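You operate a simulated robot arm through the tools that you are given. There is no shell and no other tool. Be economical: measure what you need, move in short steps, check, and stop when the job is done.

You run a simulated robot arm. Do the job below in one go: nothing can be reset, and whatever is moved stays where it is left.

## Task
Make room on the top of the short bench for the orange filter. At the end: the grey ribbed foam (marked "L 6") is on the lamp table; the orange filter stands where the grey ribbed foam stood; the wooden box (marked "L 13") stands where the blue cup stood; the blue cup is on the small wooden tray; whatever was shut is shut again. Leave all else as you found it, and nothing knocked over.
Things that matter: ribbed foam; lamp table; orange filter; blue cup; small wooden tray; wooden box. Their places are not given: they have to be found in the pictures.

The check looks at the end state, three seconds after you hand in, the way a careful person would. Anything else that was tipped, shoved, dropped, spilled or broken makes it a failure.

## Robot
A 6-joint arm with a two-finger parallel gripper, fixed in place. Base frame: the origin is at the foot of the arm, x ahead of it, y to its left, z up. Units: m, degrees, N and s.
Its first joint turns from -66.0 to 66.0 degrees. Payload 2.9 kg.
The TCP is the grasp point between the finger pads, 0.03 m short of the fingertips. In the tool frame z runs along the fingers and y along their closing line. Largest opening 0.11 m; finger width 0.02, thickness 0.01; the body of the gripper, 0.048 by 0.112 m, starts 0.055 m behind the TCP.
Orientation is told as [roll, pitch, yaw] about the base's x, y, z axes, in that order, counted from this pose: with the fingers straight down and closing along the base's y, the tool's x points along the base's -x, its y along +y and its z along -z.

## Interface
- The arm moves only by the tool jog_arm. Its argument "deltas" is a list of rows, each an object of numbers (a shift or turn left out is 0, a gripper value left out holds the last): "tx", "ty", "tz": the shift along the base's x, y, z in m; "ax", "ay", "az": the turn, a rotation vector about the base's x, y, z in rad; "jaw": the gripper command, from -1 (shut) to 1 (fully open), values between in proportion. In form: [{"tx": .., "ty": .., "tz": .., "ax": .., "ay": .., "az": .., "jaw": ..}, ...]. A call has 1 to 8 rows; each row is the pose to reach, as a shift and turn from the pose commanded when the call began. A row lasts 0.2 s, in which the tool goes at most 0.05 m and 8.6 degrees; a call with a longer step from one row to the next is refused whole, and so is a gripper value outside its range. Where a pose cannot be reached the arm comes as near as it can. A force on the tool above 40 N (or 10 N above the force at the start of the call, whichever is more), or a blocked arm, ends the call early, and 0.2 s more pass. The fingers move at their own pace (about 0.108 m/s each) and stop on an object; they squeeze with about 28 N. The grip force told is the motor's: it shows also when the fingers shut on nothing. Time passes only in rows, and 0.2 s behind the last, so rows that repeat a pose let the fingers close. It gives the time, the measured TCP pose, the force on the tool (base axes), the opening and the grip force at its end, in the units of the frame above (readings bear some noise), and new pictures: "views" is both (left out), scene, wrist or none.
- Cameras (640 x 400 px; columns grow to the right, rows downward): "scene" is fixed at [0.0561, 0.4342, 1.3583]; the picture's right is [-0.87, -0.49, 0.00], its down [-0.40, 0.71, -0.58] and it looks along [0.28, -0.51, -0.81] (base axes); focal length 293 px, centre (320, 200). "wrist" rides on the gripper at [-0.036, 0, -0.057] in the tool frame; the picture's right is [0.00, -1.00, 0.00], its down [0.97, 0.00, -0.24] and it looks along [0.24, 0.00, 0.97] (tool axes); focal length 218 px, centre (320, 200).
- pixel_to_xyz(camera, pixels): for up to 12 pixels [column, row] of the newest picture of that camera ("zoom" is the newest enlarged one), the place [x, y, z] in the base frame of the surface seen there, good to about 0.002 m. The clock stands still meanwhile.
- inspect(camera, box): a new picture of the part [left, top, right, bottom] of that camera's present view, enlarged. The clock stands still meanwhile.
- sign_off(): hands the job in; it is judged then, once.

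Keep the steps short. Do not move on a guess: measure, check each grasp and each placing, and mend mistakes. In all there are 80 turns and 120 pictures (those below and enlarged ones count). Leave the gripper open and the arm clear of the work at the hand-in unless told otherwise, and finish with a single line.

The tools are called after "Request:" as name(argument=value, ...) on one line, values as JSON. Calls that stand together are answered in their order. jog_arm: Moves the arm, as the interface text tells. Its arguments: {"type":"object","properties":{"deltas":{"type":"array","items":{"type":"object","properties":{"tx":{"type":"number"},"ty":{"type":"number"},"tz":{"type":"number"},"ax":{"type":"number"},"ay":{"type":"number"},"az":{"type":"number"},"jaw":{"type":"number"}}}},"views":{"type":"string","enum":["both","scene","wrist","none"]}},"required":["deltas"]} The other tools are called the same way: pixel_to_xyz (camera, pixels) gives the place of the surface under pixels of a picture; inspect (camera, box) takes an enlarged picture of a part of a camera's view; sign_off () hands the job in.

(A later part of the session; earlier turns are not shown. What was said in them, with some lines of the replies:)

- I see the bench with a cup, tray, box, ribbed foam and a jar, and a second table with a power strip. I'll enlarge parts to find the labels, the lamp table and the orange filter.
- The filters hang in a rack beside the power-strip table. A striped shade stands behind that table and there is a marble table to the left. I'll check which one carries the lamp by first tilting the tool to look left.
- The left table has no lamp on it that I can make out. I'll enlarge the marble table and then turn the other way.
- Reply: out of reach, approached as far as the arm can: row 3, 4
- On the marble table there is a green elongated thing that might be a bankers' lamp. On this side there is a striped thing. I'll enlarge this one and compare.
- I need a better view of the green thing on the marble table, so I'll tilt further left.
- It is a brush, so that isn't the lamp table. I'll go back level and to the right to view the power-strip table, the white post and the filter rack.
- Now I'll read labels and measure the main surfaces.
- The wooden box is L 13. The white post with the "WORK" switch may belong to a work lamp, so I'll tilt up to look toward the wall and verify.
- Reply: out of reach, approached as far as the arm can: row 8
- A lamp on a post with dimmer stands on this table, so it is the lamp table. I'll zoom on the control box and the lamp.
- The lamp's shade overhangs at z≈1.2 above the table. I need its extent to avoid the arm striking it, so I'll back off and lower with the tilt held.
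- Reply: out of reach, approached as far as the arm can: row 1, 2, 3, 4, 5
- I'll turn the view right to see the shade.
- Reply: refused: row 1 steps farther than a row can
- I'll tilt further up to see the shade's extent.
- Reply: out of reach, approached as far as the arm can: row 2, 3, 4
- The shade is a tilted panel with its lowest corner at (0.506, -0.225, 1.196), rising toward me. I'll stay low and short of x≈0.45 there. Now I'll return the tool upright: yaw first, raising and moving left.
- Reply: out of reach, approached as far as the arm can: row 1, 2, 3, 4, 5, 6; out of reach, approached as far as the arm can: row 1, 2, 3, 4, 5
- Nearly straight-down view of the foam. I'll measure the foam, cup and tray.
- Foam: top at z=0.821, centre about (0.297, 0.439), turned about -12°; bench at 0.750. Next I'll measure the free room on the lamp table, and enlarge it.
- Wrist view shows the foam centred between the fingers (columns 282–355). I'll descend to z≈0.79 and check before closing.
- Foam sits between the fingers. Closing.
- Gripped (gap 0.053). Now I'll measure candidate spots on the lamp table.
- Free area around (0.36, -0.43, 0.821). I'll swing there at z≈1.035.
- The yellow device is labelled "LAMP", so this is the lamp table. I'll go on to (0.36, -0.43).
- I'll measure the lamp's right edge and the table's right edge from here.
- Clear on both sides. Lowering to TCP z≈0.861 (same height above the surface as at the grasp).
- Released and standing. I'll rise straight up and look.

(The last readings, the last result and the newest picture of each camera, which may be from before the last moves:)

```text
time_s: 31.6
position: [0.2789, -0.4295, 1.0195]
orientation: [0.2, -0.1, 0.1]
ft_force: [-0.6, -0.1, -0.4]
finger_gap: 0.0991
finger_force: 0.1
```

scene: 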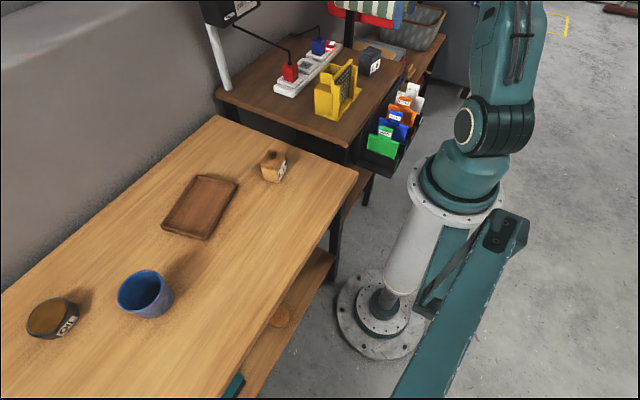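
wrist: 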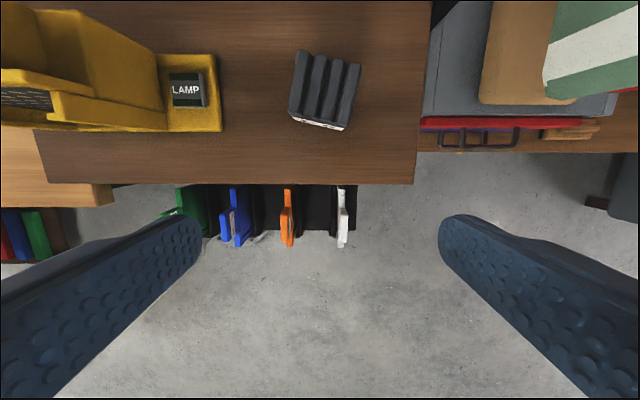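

Foam stands on the lamp table at columns 290–360. Now the orange filter at (288,220) — zoom and measure.

Request:
inspect(camera="wrist", box=[200, 170, 380, 260])

Request:
pixel_to_xyz(camera="wrist", pixels=[[288, 190], [288, 200], [284, 212], [290, 225], [287, 245], [290, 240], [283, 235], [320, 215], [265, 215], [342, 215], [232, 220], [300, 230]])

Request:
jog_arm(deltas=[{"tx": -0.03, "ty": 0.02}, {"tx": -0.06, "ty": 0.04, "tz": -0.02}, {"tx": -0.08, "ty": 0.05, "tz": -0.05}], views="both")

```text
3.56 times, centred on (290, 215) of wrist
```

zoom: 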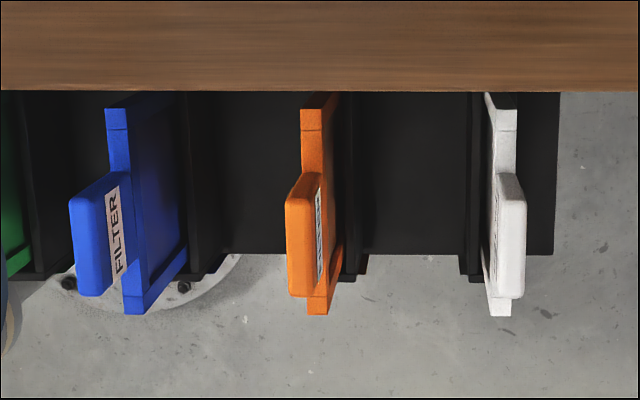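

```text
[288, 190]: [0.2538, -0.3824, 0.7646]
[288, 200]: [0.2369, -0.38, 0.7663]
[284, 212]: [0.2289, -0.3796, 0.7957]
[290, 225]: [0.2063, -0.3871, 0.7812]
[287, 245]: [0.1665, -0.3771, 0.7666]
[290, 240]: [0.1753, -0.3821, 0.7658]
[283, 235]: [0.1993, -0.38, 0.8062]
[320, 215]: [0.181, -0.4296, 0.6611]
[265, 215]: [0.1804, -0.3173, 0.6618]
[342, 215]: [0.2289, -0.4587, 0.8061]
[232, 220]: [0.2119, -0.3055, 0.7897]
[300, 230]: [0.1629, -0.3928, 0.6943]
```

```text
time_s: 32.4
position: [0.2003, -0.3752, 0.9682]
orientation: [0.3, 0.0, 0.1]
ft_force: [-0.9, -0.3, 0.2]
finger_gap: 0.0989
finger_force: 0.0
```

scene: 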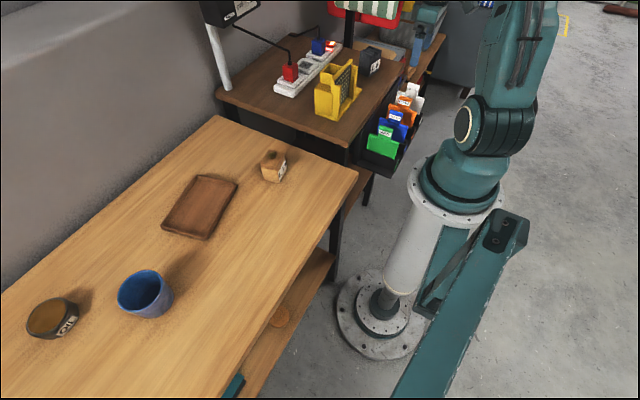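
wrist: 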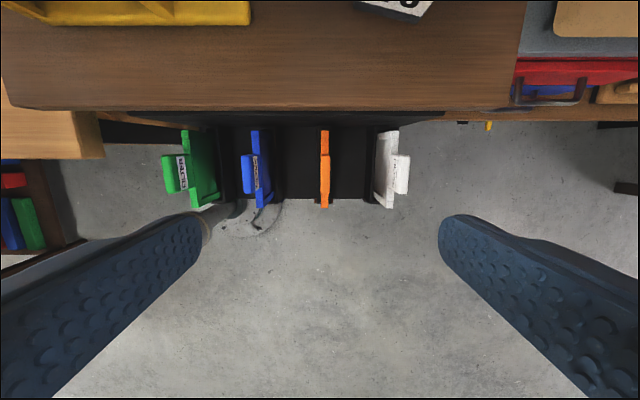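

Filter plate is vertical at y≈-0.381, spacing about 0.08 to its neighbours. I'll zoom and measure the tab more precisely.

Request:
inspect(camera="wrist", box=[220, 110, 420, 220])

Request:
pixel_to_xyz(camera="wrist", pixels=[[325, 132], [325, 145], [325, 156], [325, 160], [325, 180], [325, 192], [325, 198], [326, 205], [321, 175], [329, 175], [350, 160], [300, 160]])

```text
3.20 times, centred on (320, 165) of wrist
```

zoom: 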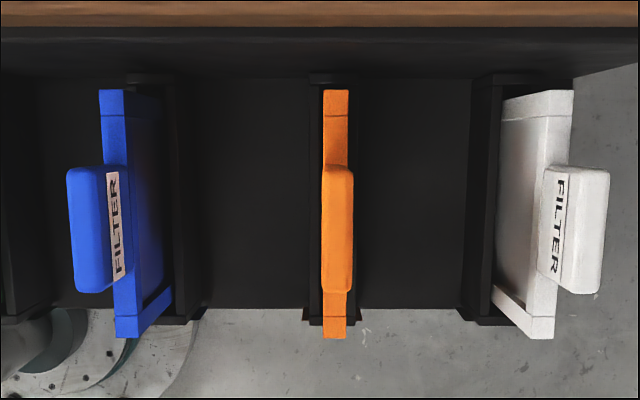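

```text
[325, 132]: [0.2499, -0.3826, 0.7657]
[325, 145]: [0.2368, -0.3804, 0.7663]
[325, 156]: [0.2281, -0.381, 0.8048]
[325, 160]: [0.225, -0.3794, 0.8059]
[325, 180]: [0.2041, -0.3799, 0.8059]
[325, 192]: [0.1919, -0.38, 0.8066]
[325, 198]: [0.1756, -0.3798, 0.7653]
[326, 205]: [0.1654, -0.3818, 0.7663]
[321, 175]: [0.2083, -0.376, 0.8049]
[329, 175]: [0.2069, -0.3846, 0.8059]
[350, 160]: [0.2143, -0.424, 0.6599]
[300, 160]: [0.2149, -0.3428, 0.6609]
```

Tab centre (0.210, -0.380), top 0.806. I'll narrow the jaws to ~0.055, align and descend part way.

Request:
jog_arm(deltas=[{"tx": 0.01, "ty": -0.005, "jaw": 0.0}, {"tx": 0.01, "ty": -0.005, "tz": -0.04}, {"tx": 0.01, "ty": -0.005, "tz": -0.08}, {"tx": 0.01, "ty": -0.005, "tz": -0.1}], views="wrist")

```text
time_s: 33.4
position: [0.2108, -0.3825, 0.8705]
orientation: [0.3, -0.1, 0.1]
ft_force: [-1.3, -0.3, 0.4]
finger_gap: 0.055
finger_force: 0.2
```

wrist: 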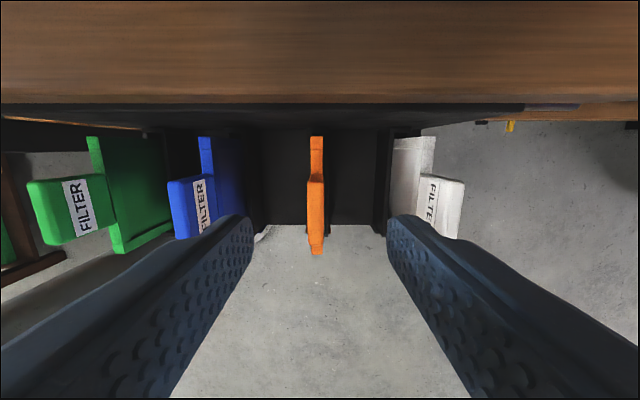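

Filter is between the fingers. Descending to z≈0.797.

Request:
jog_arm(deltas=[{"ty": 0.002, "tz": -0.03}, {"ty": 0.002, "tz": -0.055}, {"ty": 0.002, "tz": -0.073}], views="wrist")

```text
time_s: 34.2
position: [0.2109, -0.3831, 0.7973]
orientation: [0.2, -0.1, 0.0]
ft_force: [-0.4, 0.4, 0.2]
finger_gap: 0.0549
finger_force: 0.0
```

wrist: 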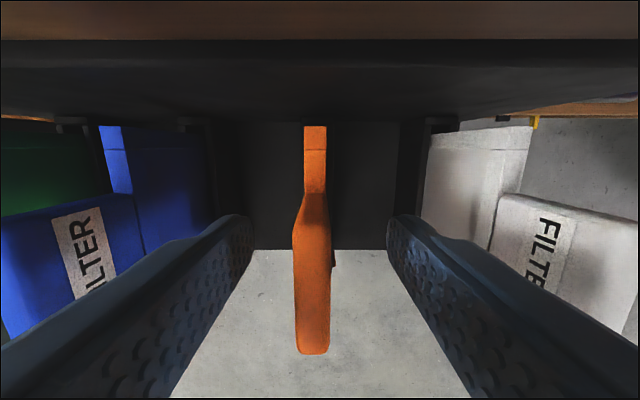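

Tab is slightly left of centre (column 312), so I'll shift +0.003 in y, then close.

Request:
jog_arm(deltas=[{"ty": 0.003}, {"ty": 0.003, "jaw": -0.5}, {"ty": 0.003, "jaw": -1}, {"ty": 0.003, "jaw": -1}], views="wrist")

```text
time_s: 35.2
position: [0.2104, -0.379, 0.7982]
orientation: [0.3, -0.2, -0.1]
ft_force: [0.7, 0.1, 0.6]
finger_gap: 0.0091
finger_force: 27.8
```

wrist: 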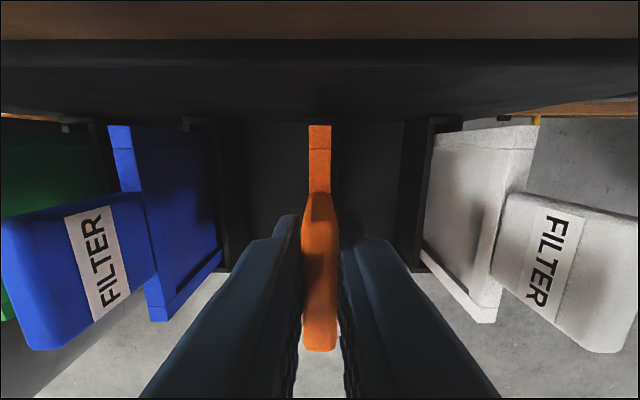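

Gripped on the tab (gap 0.009). Lifting straight up.

Request:
jog_arm(deltas=[{"tz": 0.02}, {"tz": 0.04}, {"tz": 0.07}, {"tz": 0.1}, {"tz": 0.14}, {"tz": 0.19}, {"tz": 0.24}], views="both")

```text
time_s: 36.8
position: [0.2092, -0.3813, 1.0368]
orientation: [0.3, -0.1, 0.1]
ft_force: [-0.4, -0.1, -0.2]
finger_gap: 0.0092
finger_force: 27.9
```

scene: 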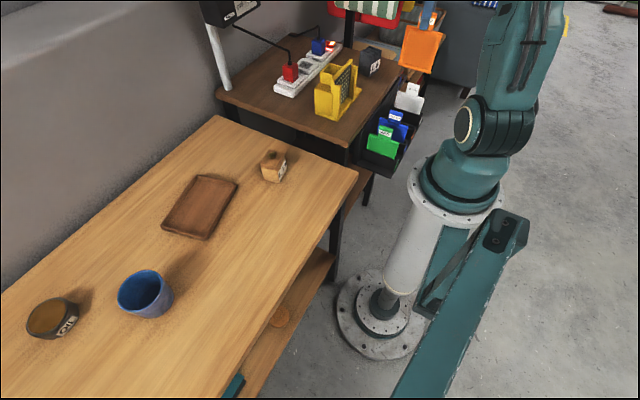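
wrist: 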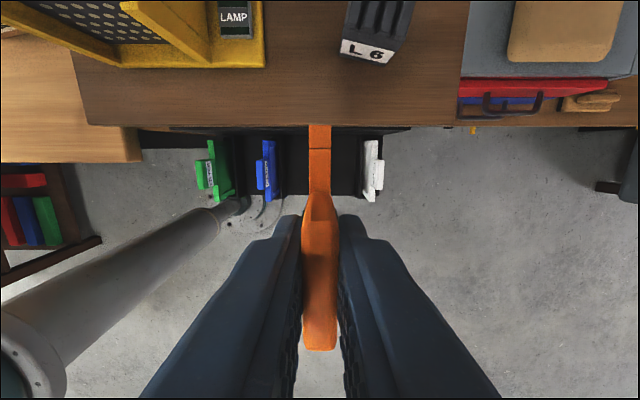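

Request:
inspect(camera="scene", box=[380, 0, 470, 130])

Request:
pixel_to_xyz(camera="scene", pixels=[[402, 64], [430, 72], [408, 28], [441, 34], [403, 66], [431, 74], [415, 50]])

```text
3.08 times, centred on (425, 65) of scene
```

zoom: 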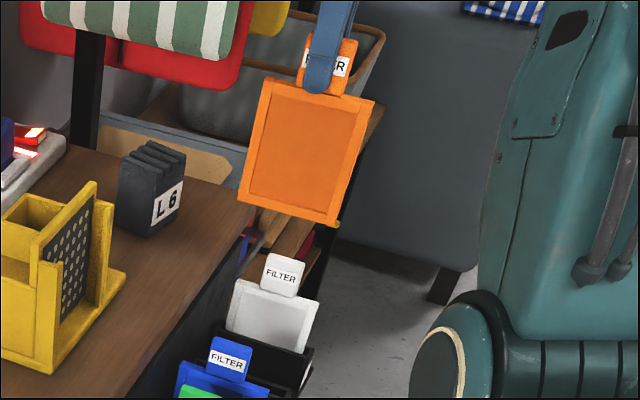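

```text
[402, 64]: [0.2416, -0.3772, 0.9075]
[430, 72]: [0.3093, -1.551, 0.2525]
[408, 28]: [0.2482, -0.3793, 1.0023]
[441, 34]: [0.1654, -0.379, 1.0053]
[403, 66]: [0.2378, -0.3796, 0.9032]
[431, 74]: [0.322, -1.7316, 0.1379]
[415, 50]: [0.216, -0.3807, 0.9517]
```

Filter is a flat plate with a tab. I need its bottom edge relative to the TCP.

Request:
pixel_to_xyz(camera="scene", pixels=[[400, 64], [400, 65], [401, 66], [408, 67], [415, 69], [420, 70], [425, 71], [428, 71], [430, 70], [410, 68], [418, 70], [416, 67]])

Request:
jog_arm(deltas=[{"tx": 0.02, "ty": 0.045, "tz": 0.02}, {"tx": 0.04, "ty": 0.09, "tz": 0.03}, {"tx": 0.06, "ty": 0.13, "tz": 0.03}, {"tx": 0.08, "ty": 0.175, "tz": 0.03}, {"tx": 0.087, "ty": 0.22, "tz": 0.03}, {"tx": 0.087, "ty": 0.265, "tz": 0.03}, {"tx": 0.087, "ty": 0.31, "tz": 0.03}, {"tx": 0.087, "ty": 0.355, "tz": 0.03}], views="none")

Request:
jog_arm(deltas=[{"ty": 0.048}, {"ty": 0.096}, {"ty": 0.144}, {"ty": 0.192}, {"ty": 0.24}, {"ty": 0.288}, {"ty": 0.336}, {"ty": 0.384}], views="both")

```text
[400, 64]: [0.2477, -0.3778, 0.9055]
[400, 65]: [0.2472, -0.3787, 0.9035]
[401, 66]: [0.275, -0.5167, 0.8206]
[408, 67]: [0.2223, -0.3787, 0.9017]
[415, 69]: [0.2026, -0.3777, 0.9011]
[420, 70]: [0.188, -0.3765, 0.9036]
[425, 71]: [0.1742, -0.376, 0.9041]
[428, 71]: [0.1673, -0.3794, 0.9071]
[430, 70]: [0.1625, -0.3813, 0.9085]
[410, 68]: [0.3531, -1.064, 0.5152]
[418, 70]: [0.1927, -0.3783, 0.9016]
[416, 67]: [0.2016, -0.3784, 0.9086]
```

```text
refused: row 1 steps farther than a row can; nothing moved
```

```text
time_s: 38.6
position: [0.2069, 0.0077, 1.035]
orientation: [0.4, -0.2, -0.1]
ft_force: [0.5, -0.6, 0.2]
finger_gap: 0.0091
finger_force: 28.6
```

scene: 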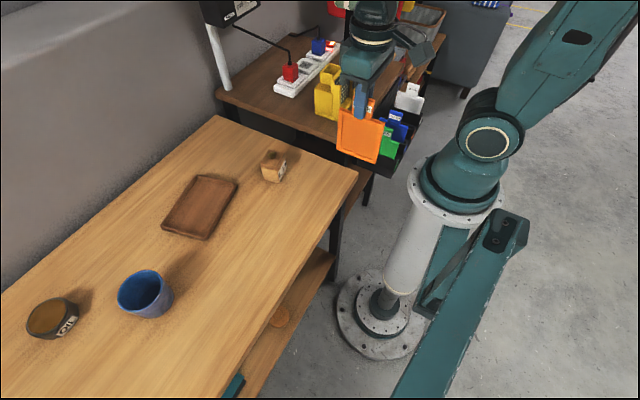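
wrist: 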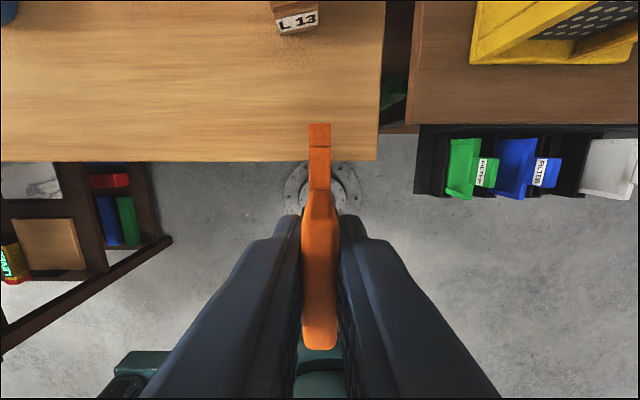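

The first leg was refused but the second moved the filter safely at x≈0.207. The bottom edge is 0.136 below the TCP. Next I'll move toward (0.297, 0.439).

Request:
jog_arm(deltas=[{"tx": 0.012, "ty": 0.045}, {"tx": 0.024, "ty": 0.09}, {"tx": 0.036, "ty": 0.135}, {"tx": 0.048, "ty": 0.18}, {"tx": 0.06, "ty": 0.225}, {"tx": 0.072, "ty": 0.27}, {"tx": 0.083, "ty": 0.315}, {"tx": 0.091, "ty": 0.36}], views="wrist")

```text
time_s: 40.4
position: [0.2964, 0.3645, 1.0382]
orientation: [0.4, 0.0, 0.0]
ft_force: [-0.4, 0.5, -1.0]
finger_gap: 0.0089
finger_force: 28.3
```

wrist: 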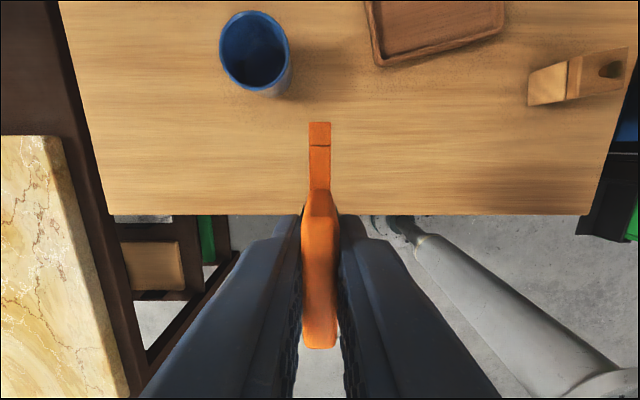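

Request:
jog_arm(deltas=[{"ty": 0.04}, {"ty": 0.074}, {"ty": 0.074, "tz": -0.04}, {"ty": 0.074, "tz": -0.08}, {"ty": 0.074, "tz": -0.12}, {"ty": 0.074, "tz": -0.142}], views="both")

```text
time_s: 41.8
position: [0.2977, 0.4355, 0.895]
orientation: [0.3, -0.2, 0.0]
ft_force: [1.1, -0.4, -0.6]
finger_gap: 0.0091
finger_force: 28.2
```

scene: 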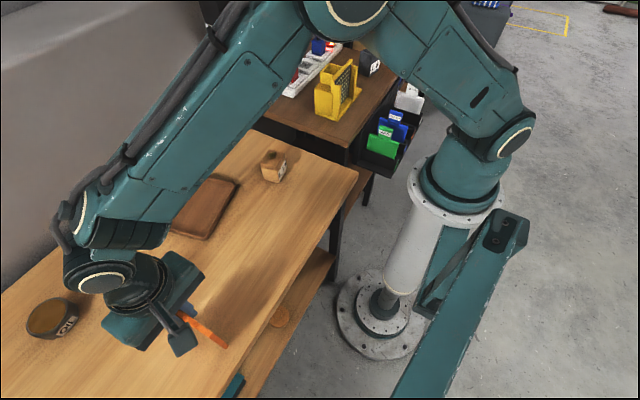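
wrist: 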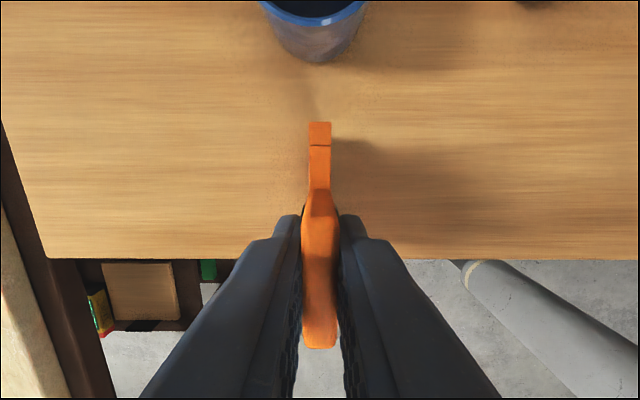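

Now lower in small steps to touch.

Request:
jog_arm(deltas=[{"ty": 0.002, "tz": -0.003}, {"ty": 0.002, "tz": -0.006}, {"ty": 0.002, "tz": -0.008}, {"ty": 0.002, "tz": -0.008}], views="none")

Request:
pixel_to_xyz(camera="scene", pixels=[[205, 330], [225, 345]])

```text
time_s: 42.8
position: [0.2981, 0.4398, 0.8871]
orientation: [0.4, -0.1, 0.0]
ft_force: [0.3, 0.2, 0.0]
finger_gap: 0.0092
finger_force: 28.5
```

```text
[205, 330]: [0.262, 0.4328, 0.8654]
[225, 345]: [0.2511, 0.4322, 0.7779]
```

Almost there; 1 mm steps until contact force shows.

Request:
jog_arm(deltas=[{"tz": -0.001}, {"tz": -0.002}, {"tz": -0.002}], views="none")

Request:
inspect(camera="scene", box=[150, 270, 280, 380])

```text
time_s: 43.6
position: [0.2982, 0.4393, 0.8865]
orientation: [0.4, 0.0, 0.0]
ft_force: [-1.4, -1.7, 7.9]
finger_gap: 0.0092
finger_force: 28.1
```

```text
3.64 times, centred on (215, 325) of scene
```

zoom: 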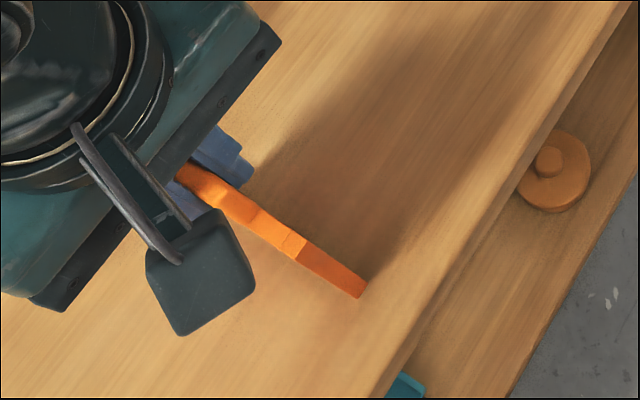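

Contact (≈8 N). I'll open gently.

Request:
jog_arm(deltas=[{"tz": 0.001}, {"tz": 0.001, "jaw": -0.8}, {"tz": 0.001, "jaw": -0.7}, {"tz": 0.001, "jaw": -0.5}, {"tz": 0.001, "jaw": -0.2}], views="wrist")

```text
time_s: 44.8
position: [0.2978, 0.4401, 0.8863]
orientation: [0.4, -0.2, -0.1]
ft_force: [0.1, 0.3, 0.7]
finger_gap: 0.0439
finger_force: 0.1
```

wrist: 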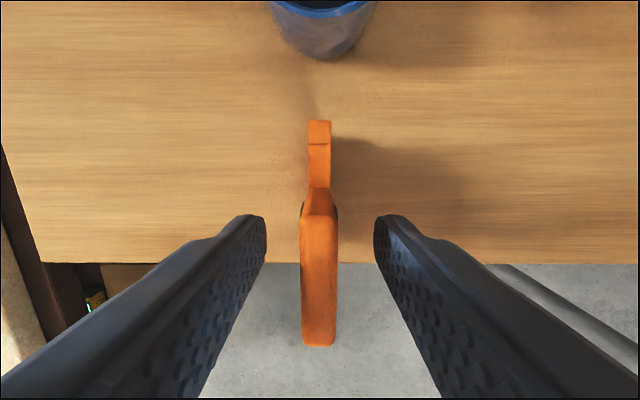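

It stands upright. Rising straight up and looking.

Request:
jog_arm(deltas=[{"tz": 0.03}, {"tz": 0.07}, {"tz": 0.11}, {"tz": 0.15}, {"tz": 0.15, "tx": 0.03, "jaw": 1}, {"tz": 0.15, "tx": 0.07}], views="both")

```text
time_s: 46.2
position: [0.3685, 0.4436, 1.0345]
orientation: [0.2, -0.1, 0.0]
ft_force: [0.3, 0.1, 0.6]
finger_gap: 0.1101
finger_force: 0.1
```

scene: 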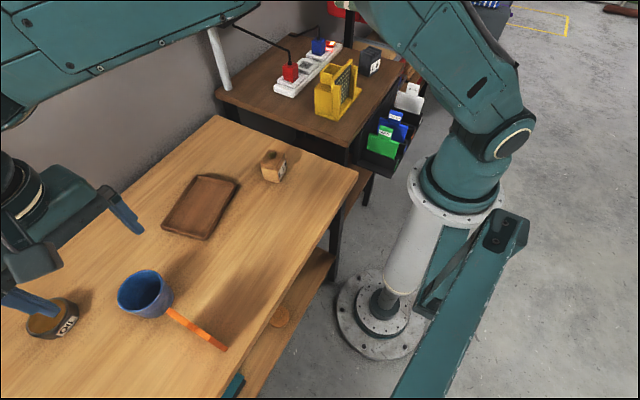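
wrist: 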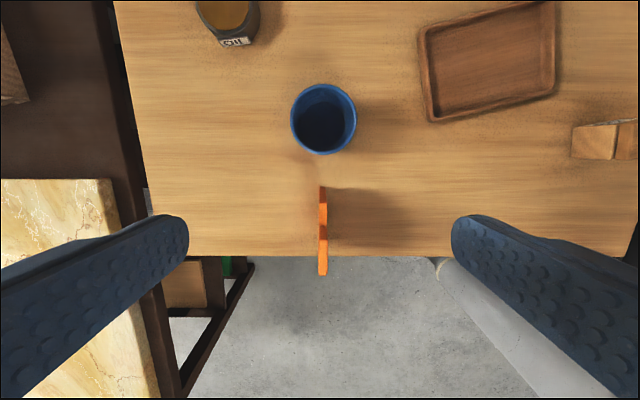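

Filter stands upright. Now the cup: is it empty, and where exactly are rim and tray? Zoom and measure.

Request:
inspect(camera="wrist", box=[270, 60, 390, 170])

Request:
pixel_to_xyz(camera="wrist", pixels=[[323, 86], [292, 118], [355, 118], [323, 152], [322, 118], [425, 30], [552, 5], [434, 115], [550, 92], [490, 65], [240, 40], [580, 140]])

Request:
pixel_to_xyz(camera="scene", pixels=[[145, 273], [119, 292], [170, 290], [143, 308], [145, 300], [148, 319], [198, 176], [237, 180], [163, 227], [208, 239], [200, 208], [180, 200]])

```text
3.64 times, centred on (330, 115) of wrist
```

zoom: 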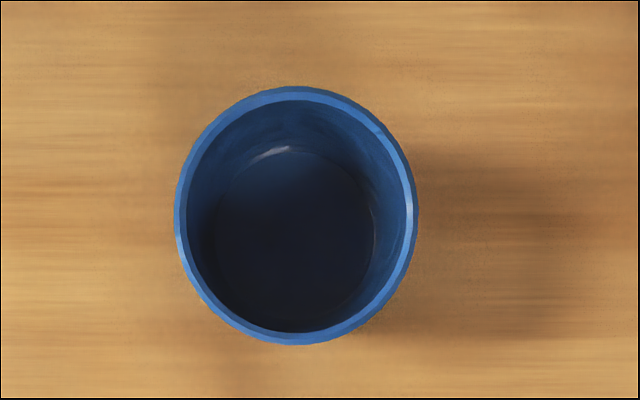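

```text
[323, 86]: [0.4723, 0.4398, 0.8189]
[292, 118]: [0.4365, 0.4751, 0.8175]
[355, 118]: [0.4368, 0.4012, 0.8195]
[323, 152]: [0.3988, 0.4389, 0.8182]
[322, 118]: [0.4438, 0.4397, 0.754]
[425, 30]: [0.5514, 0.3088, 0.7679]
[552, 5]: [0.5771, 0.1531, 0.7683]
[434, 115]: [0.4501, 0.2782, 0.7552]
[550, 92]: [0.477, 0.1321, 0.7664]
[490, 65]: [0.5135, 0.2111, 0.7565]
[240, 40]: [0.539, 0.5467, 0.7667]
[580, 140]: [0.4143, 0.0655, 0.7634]
```

```text
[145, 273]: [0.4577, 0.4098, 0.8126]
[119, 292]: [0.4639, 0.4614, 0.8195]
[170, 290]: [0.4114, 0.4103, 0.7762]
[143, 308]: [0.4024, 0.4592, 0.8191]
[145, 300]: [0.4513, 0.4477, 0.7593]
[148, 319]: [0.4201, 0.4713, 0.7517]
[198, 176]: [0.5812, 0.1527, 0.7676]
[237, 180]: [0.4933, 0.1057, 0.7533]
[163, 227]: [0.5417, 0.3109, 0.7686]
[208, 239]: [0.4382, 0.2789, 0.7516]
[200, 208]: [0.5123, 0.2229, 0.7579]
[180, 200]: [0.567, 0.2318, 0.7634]
```

Cup is empty, rim centre (0.436, 0.439), Ø0.074, top 0.819. Tray floor centre ≈ (0.513, 0.218), z 0.757, rim 0.768. Moving above the cup and down part-way.

Request:
jog_arm(deltas=[{"tx": 0.04, "ty": -0.004}, {"tx": 0.068, "ty": -0.004}, {"tx": 0.068, "ty": -0.004, "tz": -0.04}, {"tx": 0.068, "ty": -0.004, "tz": -0.08}, {"tx": 0.068, "ty": -0.004, "tz": -0.12}], views="wrist")

```text
time_s: 47.4
position: [0.4354, 0.4379, 0.9173]
orientation: [0.2, -0.2, 0.0]
ft_force: [-0.6, 0.3, -0.4]
finger_gap: 0.1098
finger_force: 0.0
```

wrist: 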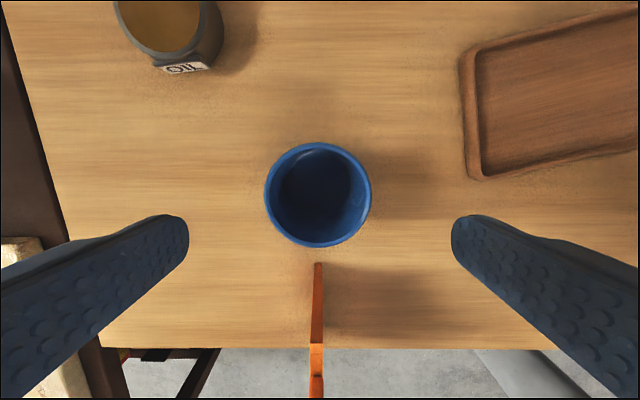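

Cup centred. Descend to 0.795 and close.

Request:
jog_arm(deltas=[{"tz": -0.04}, {"tz": -0.08}, {"tz": -0.12}, {"tz": -0.122}], views="wrist")

Request:
jog_arm(deltas=[{"jaw": 0.4}, {"jaw": 0}, {"jaw": -1}, {"jaw": -1}], views="none")

```text
time_s: 48.4
position: [0.4371, 0.4372, 0.7952]
orientation: [0.3, -0.2, 0.0]
ft_force: [-0.2, 0.6, 0.7]
finger_gap: 0.1099
finger_force: 0.0
```

wrist: 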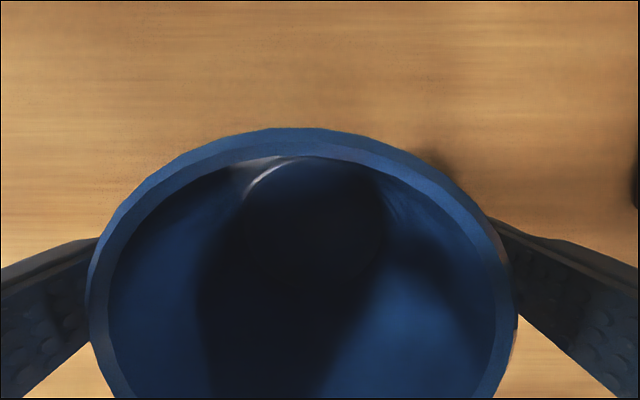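

```text
time_s: 49.4
position: [0.4355, 0.4371, 0.7952]
orientation: [0.4, -0.2, -0.1]
ft_force: [0.5, 0.0, 1.2]
finger_gap: 0.0788
finger_force: 27.5
```

Gripped. Lift straight, then check.

Request:
jog_arm(deltas=[{"tz": 0.02}, {"tz": 0.05}, {"tz": 0.09}, {"tz": 0.13}], views="wrist")

```text
time_s: 50.4
position: [0.4368, 0.436, 0.9259]
orientation: [0.2, -0.1, 0.0]
ft_force: [0.3, 0.2, -2.9]
finger_gap: 0.0791
finger_force: 27.9
```

wrist: 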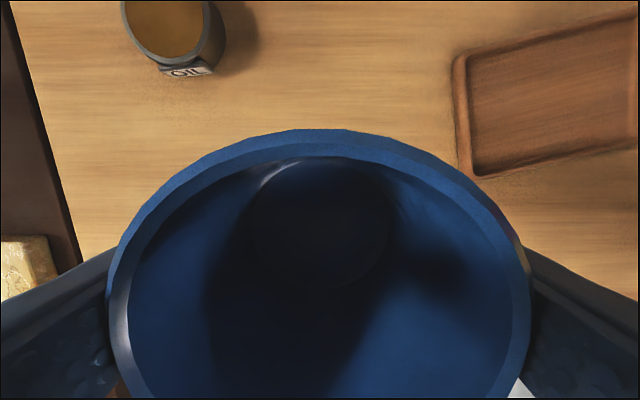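

Held. Moving over the tray.

Request:
jog_arm(deltas=[{"tx": 0.015, "ty": -0.044}, {"tx": 0.03, "ty": -0.088}, {"tx": 0.046, "ty": -0.132}, {"tx": 0.062, "ty": -0.176}, {"tx": 0.077, "ty": -0.218}, {"tx": 0.077, "ty": -0.218, "tz": -0.04}, {"tx": 0.077, "ty": -0.218, "tz": -0.08}], views="both")

```text
time_s: 52.0
position: [0.5132, 0.2182, 0.8437]
orientation: [0.3, -0.1, 0.0]
ft_force: [-0.6, -0.1, -1.9]
finger_gap: 0.0792
finger_force: 27.8
```

scene: 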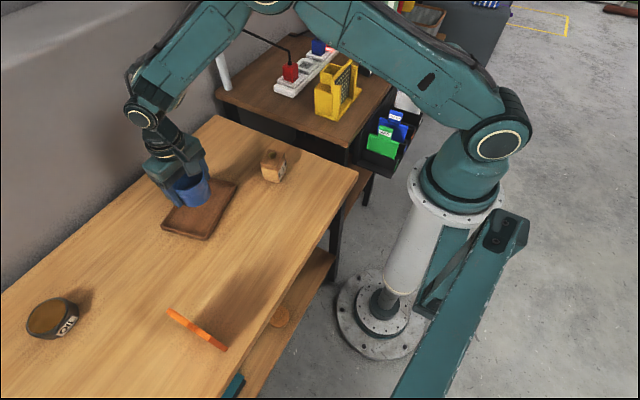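
wrist: 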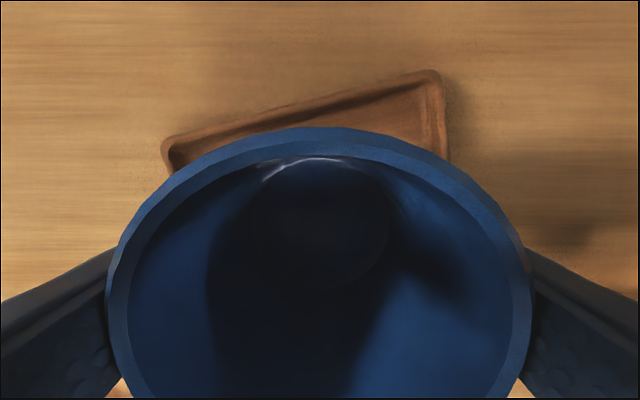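

Lower to just above touch (TCP ≈0.803), then touch.

Request:
jog_arm(deltas=[{"tz": -0.02}, {"tz": -0.035}, {"tz": -0.04}, {"tz": -0.042}], views="scene")

Request:
inspect(camera="scene", box=[130, 130, 270, 250])

```text
time_s: 53.0
position: [0.5126, 0.2175, 0.8024]
orientation: [0.3, -0.1, 0.0]
ft_force: [0.1, -0.1, -2.1]
finger_gap: 0.0793
finger_force: 28.1
```

scene: 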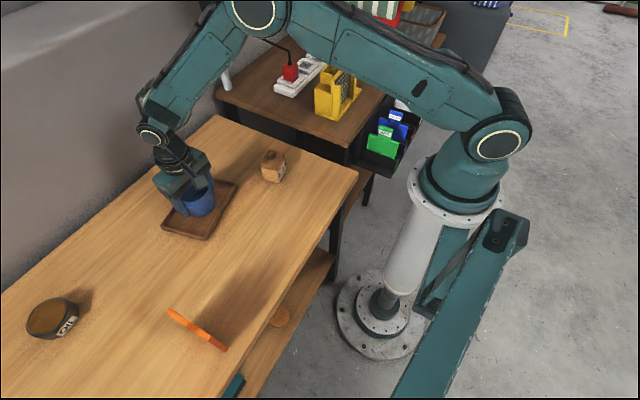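

```text
3.33 times, centred on (200, 190) of scene
```

zoom: 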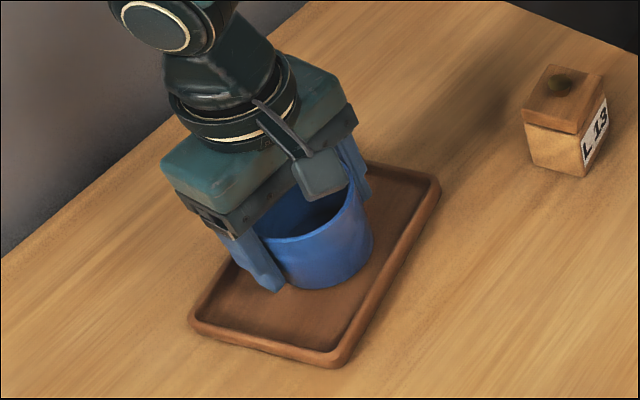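

Cup is inside the tray rims, still just hanging. I'll touch down and release.

Request:
jog_arm(deltas=[{"tz": -0.001}, {"tz": -0.002}, {"tz": -0.003}, {"tz": -0.003}], views="none")

```text
time_s: 54.0
position: [0.5122, 0.2192, 0.8]
orientation: [0.3, -0.1, -0.1]
ft_force: [-2.6, -1.1, 5.4]
finger_gap: 0.0792
finger_force: 27.9
```

Request:
jog_arm(deltas=[{"tz": 0.001, "jaw": 0.45}, {"tz": 0.001, "jaw": 0.55}, {"tz": 0.001, "jaw": 0.7}], views="none")

Request:
jog_arm(deltas=[{"tz": 0.02}, {"tz": 0.05}, {"tz": 0.1}, {"tz": 0.15}, {"tz": 0.19}, {"tz": 0.19, "tx": -0.04, "ty": -0.02}, {"tz": 0.19, "tx": -0.08, "ty": -0.04}], views="both")

```text
time_s: 54.8
position: [0.5142, 0.2173, 0.8009]
orientation: [0.3, -0.1, 0.0]
ft_force: [0.8, -0.1, -0.3]
finger_gap: 0.0934
finger_force: 0.1
```

```text
time_s: 56.4
position: [0.4348, 0.177, 0.9909]
orientation: [0.3, -0.1, -0.1]
ft_force: [-0.3, 0.1, 0.4]
finger_gap: 0.0936
finger_force: 0.0
```

scene: 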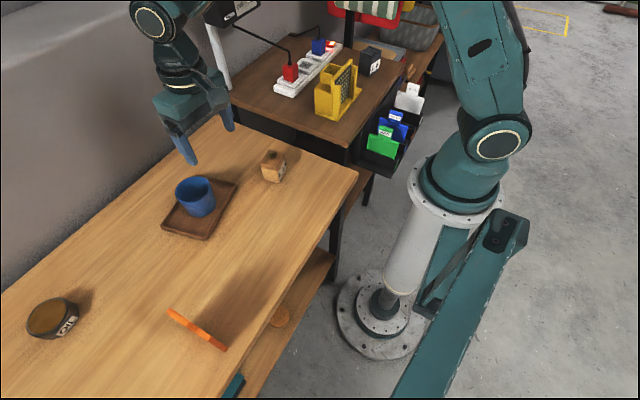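
wrist: 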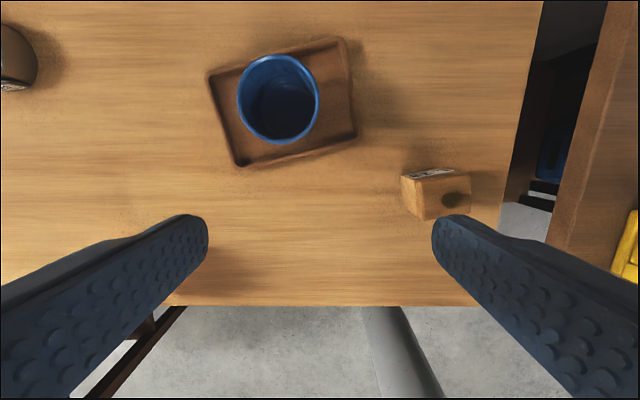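

Cup stands in the tray. Next the wooden box with its loose-looking lid: I'll move above it.

Request:
jog_arm(deltas=[{"ty": -0.045, "tx": -0.005, "jaw": 1}, {"ty": -0.09, "tx": -0.01}, {"ty": -0.13, "tx": -0.015}], views="wrist")

Request:
inspect(camera="wrist", box=[250, 110, 390, 220])

Request:
inspect(camera="scene", box=[250, 140, 300, 190])

```text
time_s: 57.2
position: [0.4192, 0.0447, 0.9931]
orientation: [0.4, 0.0, 0.0]
ft_force: [-0.5, -0.4, 0.8]
finger_gap: 0.1101
finger_force: 0.1
```

wrist: 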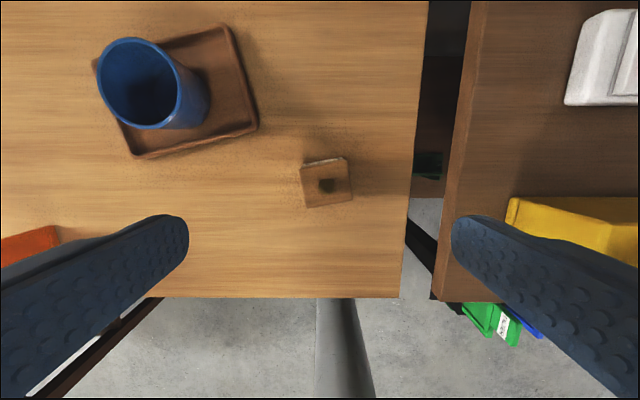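

```text
3.64 times, centred on (320, 165) of wrist
```

zoom: 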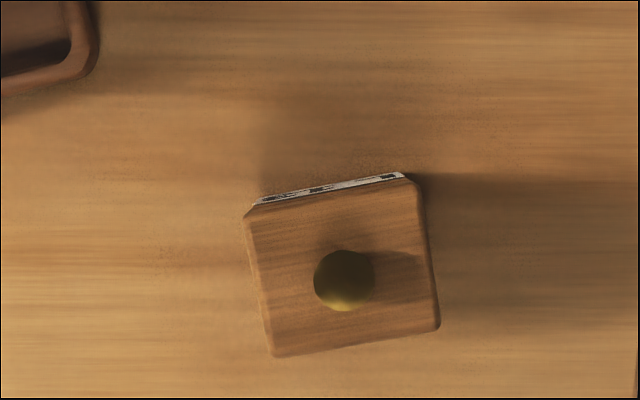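

```text
8.00 times, centred on (275, 165) of scene
```

zoom: 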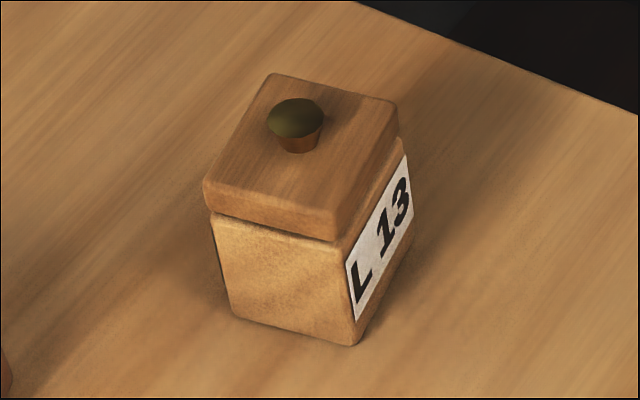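

Request:
pixel_to_xyz(camera="wrist", pixels=[[301, 169], [346, 160], [351, 198], [308, 206], [325, 175], [327, 186], [322, 195]])

Request:
pixel_to_xyz(camera="scene", pixels=[[263, 170], [274, 174], [269, 172], [262, 164], [275, 170], [266, 180], [279, 183], [284, 165], [280, 178], [271, 154], [262, 166], [277, 176]])

```text
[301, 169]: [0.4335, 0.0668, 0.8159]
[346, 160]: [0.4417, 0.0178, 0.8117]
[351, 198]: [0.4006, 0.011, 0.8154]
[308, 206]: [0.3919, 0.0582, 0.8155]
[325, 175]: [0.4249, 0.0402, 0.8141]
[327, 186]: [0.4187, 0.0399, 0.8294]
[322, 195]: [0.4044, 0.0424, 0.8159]
```

```text
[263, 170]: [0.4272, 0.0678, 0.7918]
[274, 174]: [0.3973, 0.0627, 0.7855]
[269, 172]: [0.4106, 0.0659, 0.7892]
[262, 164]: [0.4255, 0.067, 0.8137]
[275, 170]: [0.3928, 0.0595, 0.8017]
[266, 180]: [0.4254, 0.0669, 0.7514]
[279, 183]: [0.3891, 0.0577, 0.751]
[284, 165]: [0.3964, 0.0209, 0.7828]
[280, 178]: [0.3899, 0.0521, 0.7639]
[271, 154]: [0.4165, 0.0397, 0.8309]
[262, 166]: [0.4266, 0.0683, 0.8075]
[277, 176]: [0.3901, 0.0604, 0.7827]
```

Box centre (0.417, 0.0385), turned +11°, lid top 0.816, knob 0.831, lid flush with the body. I'll turn and descend part-way.

Request:
jog_arm(deltas=[{"az": 0.1, "tx": -0.002, "ty": -0.006}, {"az": 0.195, "tx": -0.002, "ty": -0.006, "tz": -0.04}, {"az": 0.195, "tx": -0.002, "ty": -0.006, "tz": -0.08}, {"az": 0.195, "tx": -0.002, "ty": -0.006, "tz": -0.11}], views="wrist")

```text
time_s: 58.2
position: [0.4162, 0.0449, 0.8809]
orientation: [0.3, -0.2, 11.3]
ft_force: [-0.1, -0.8, -0.9]
finger_gap: 0.1098
finger_force: 0.1
```

wrist: 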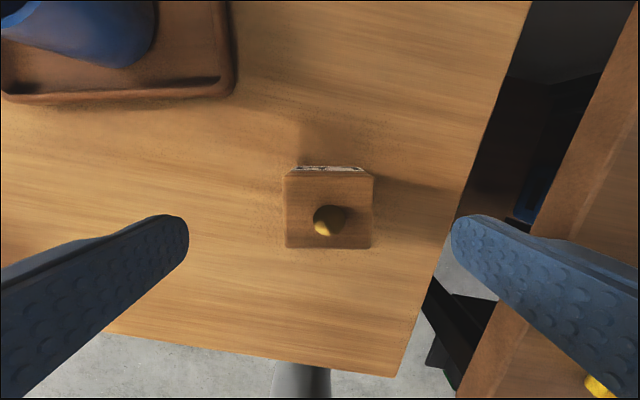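

Box is about 5 mm right of centre (column 329); I'll correct and descend to 0.786.

Request:
jog_arm(deltas=[{"tx": 0.001, "ty": -0.005, "tz": -0.03}, {"tx": 0.001, "ty": -0.005, "tz": -0.065}, {"tx": 0.001, "ty": -0.005, "tz": -0.095}], views="wrist")

```text
time_s: 59.0
position: [0.4173, 0.0375, 0.7852]
orientation: [0.3, -0.1, 11.2]
ft_force: [-0.4, 0.5, 0.5]
finger_gap: 0.11
finger_force: 0.1
```

wrist: 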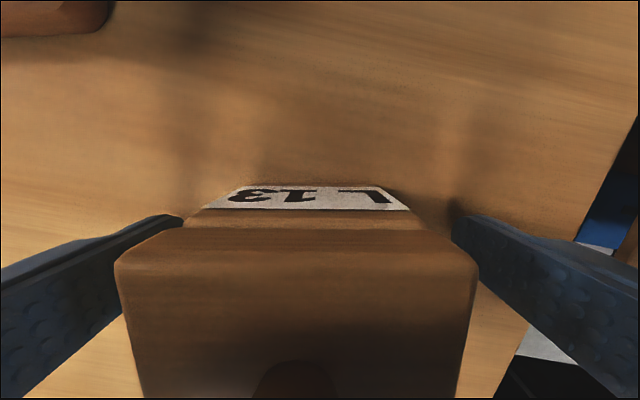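

Request:
jog_arm(deltas=[{"ty": 0.002}, {"ty": 0.002, "jaw": 0.3}, {"ty": 0.002, "jaw": 0.0}, {"ty": 0.002, "jaw": -1}, {"ty": 0.002, "jaw": -1}], views="none")

Request:
jog_arm(deltas=[{"tz": 0.02}, {"tz": 0.05}, {"tz": 0.09}, {"tz": 0.13}], views="both")

```text
time_s: 60.2
position: [0.4165, 0.0399, 0.7849]
orientation: [0.3, -0.1, 11.3]
ft_force: [-0.8, 0.3, 0.0]
finger_gap: 0.0541
finger_force: 27.8
```

```text
time_s: 61.2
position: [0.4176, 0.0376, 0.9168]
orientation: [0.4, -0.1, 11.2]
ft_force: [-0.5, -0.4, -1.2]
finger_gap: 0.0539
finger_force: 27.5
```

scene: 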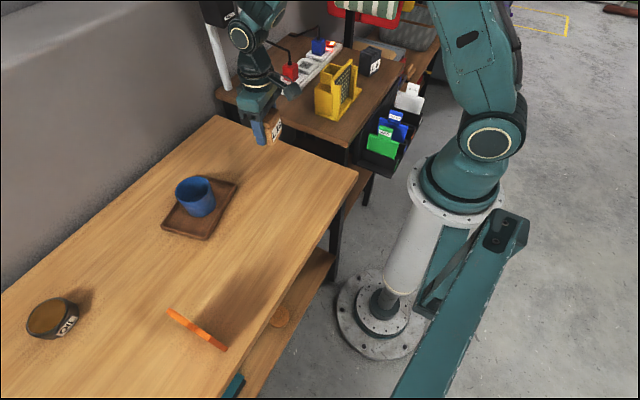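
wrist: 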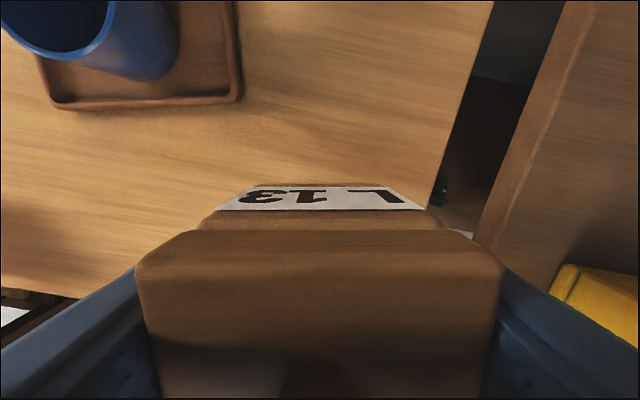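

Box with lid held. I'll raise and carry it along x≈0.42 to the cup's old place (0.436, 0.439).

Request:
jog_arm(deltas=[{"tz": 0.04, "ty": 0.025}, {"tz": 0.07, "ty": 0.06}, {"tz": 0.08, "ty": 0.105}, {"tz": 0.08, "ty": 0.15}, {"tz": 0.08, "ty": 0.195, "tx": 0.005}, {"tz": 0.08, "ty": 0.24, "tx": 0.01}, {"tz": 0.08, "ty": 0.285, "tx": 0.015}, {"tz": 0.08, "ty": 0.33, "tx": 0.018}], views="none")

Request:
jog_arm(deltas=[{"ty": 0.04}, {"ty": 0.071}, {"ty": 0.071, "tz": -0.04}, {"ty": 0.071, "tz": -0.08}, {"ty": 0.071, "tz": -0.12}, {"ty": 0.071, "tz": -0.16}], views="both")

```text
time_s: 63.0
position: [0.4348, 0.3699, 0.9959]
orientation: [0.3, -0.1, 11.2]
ft_force: [-0.1, 1.2, -2.0]
finger_gap: 0.0539
finger_force: 28.3
```

```text
time_s: 64.4
position: [0.4335, 0.4391, 0.8357]
orientation: [0.3, -0.1, 11.3]
ft_force: [-0.5, -0.6, -2.1]
finger_gap: 0.0541
finger_force: 28.1
```

scene: 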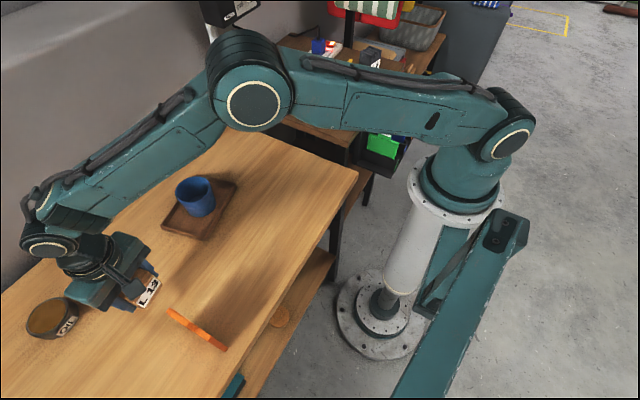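
wrist: 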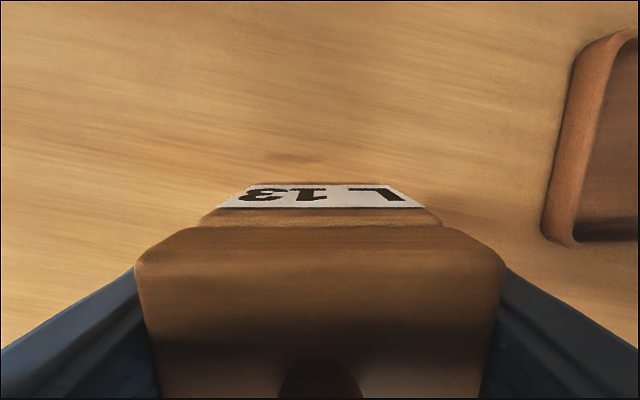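

Lower to just above the surface, then touch.

Request:
jog_arm(deltas=[{"tx": 0.002, "tz": -0.025}, {"tx": 0.002, "tz": -0.045}, {"tx": 0.002, "tz": -0.049}, {"tx": 0.002, "tz": -0.051}, {"tx": 0.002, "tz": -0.051}], views="none")

```text
time_s: 65.6
position: [0.4394, 0.4396, 0.7853]
orientation: [0.3, -0.2, 11.1]
ft_force: [0.0, -5.5, 10.9]
finger_gap: 0.0537
finger_force: 27.9
```

Contact (≈11 N). Ease up 1 mm and open slowly.

Request:
jog_arm(deltas=[{"tz": 0.001}, {"tz": 0.001, "jaw": 0.05}, {"tz": 0.001, "jaw": 0.3}, {"tz": 0.001, "jaw": 0.7}], views="wrist")

```text
time_s: 66.6
position: [0.4381, 0.4387, 0.7851]
orientation: [0.3, -0.2, 11.2]
ft_force: [-0.3, -0.4, -0.4]
finger_gap: 0.0935
finger_force: 0.1
```

wrist: 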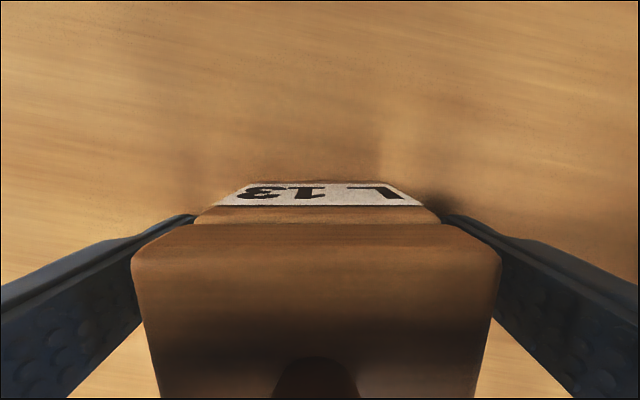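

Released. I'll rise straight up and then back away to the right at height.

Request:
jog_arm(deltas=[{"tz": 0.02}, {"tz": 0.06}, {"tz": 0.11}, {"tz": 0.16}, {"tz": 0.21}, {"tz": 0.25}, {"tz": 0.25, "ty": -0.04, "jaw": 1}, {"tz": 0.25, "ty": -0.08}], views="none")

Request:
jog_arm(deltas=[{"ty": -0.045, "tx": -0.01}, {"ty": -0.09, "tx": -0.02}, {"ty": -0.135, "tx": -0.03}, {"ty": -0.18, "tx": -0.04}], views="both")

```text
time_s: 68.4
position: [0.4412, 0.3608, 1.0331]
orientation: [0.3, -0.1, 11.1]
ft_force: [1.1, -0.5, -0.1]
finger_gap: 0.11
finger_force: 0.1
```

```text
time_s: 69.4
position: [0.4002, 0.1813, 1.0326]
orientation: [0.3, -0.1, 11.2]
ft_force: [-0.4, -0.5, 0.4]
finger_gap: 0.1099
finger_force: 0.2
```

scene: 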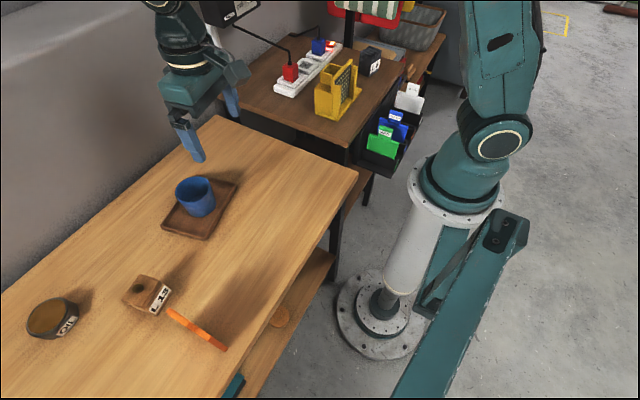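
wrist: 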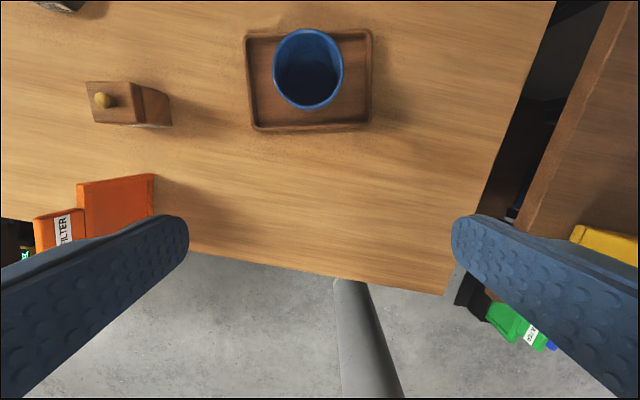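

All in place. Final check by zoom and measuring.

Request:
inspect(camera="scene", box=[100, 160, 260, 370])

Request:
inspect(camera="scene", box=[270, 20, 430, 180])

Request:
pixel_to_xyz(camera="scene", pixels=[[168, 311], [226, 350], [195, 331], [138, 288], [136, 304], [52, 318], [196, 180], [198, 212], [368, 50]])

```text
1.90 times, centred on (180, 265) of scene
```

zoom: 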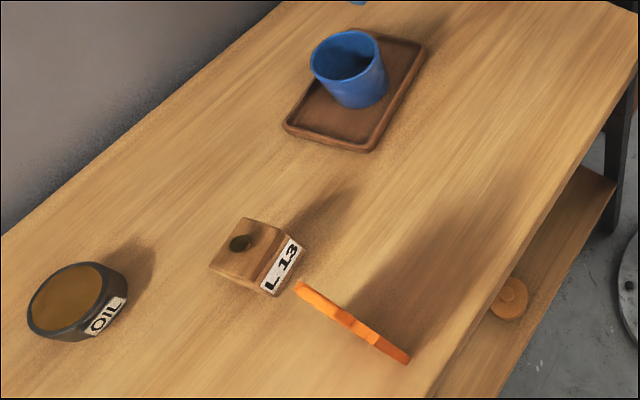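

```text
2.50 times, centred on (350, 100) of scene
```

zoom: 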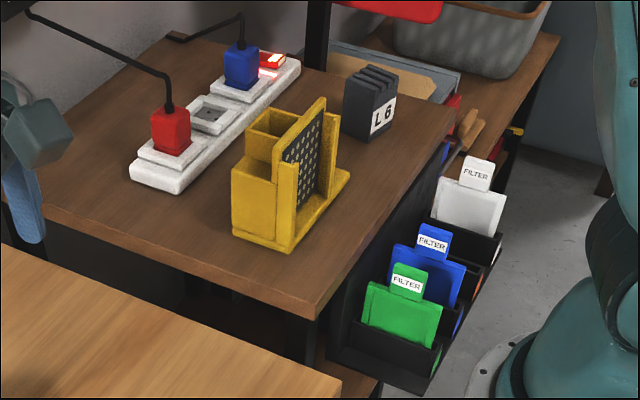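

```text
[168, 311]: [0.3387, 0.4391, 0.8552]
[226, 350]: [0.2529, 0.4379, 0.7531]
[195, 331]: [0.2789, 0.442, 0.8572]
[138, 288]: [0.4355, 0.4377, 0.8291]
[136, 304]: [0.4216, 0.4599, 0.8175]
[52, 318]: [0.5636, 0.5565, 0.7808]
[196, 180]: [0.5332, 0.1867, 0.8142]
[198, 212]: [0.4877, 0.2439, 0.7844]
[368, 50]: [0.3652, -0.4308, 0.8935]
```

Everything measures as wanted, the gripper is open and the arm is clear, so I'm handing in.

Request:
sign_off()

```text
The job is handed in.
```

The job is handed in: the foam (L 6) is on the lamp table, the orange filter stands upright where the foam stood, the box (L 13) is in the blue cup's old place with its lid on, the cup is on the small wooden tray, and nothing had to be opened.
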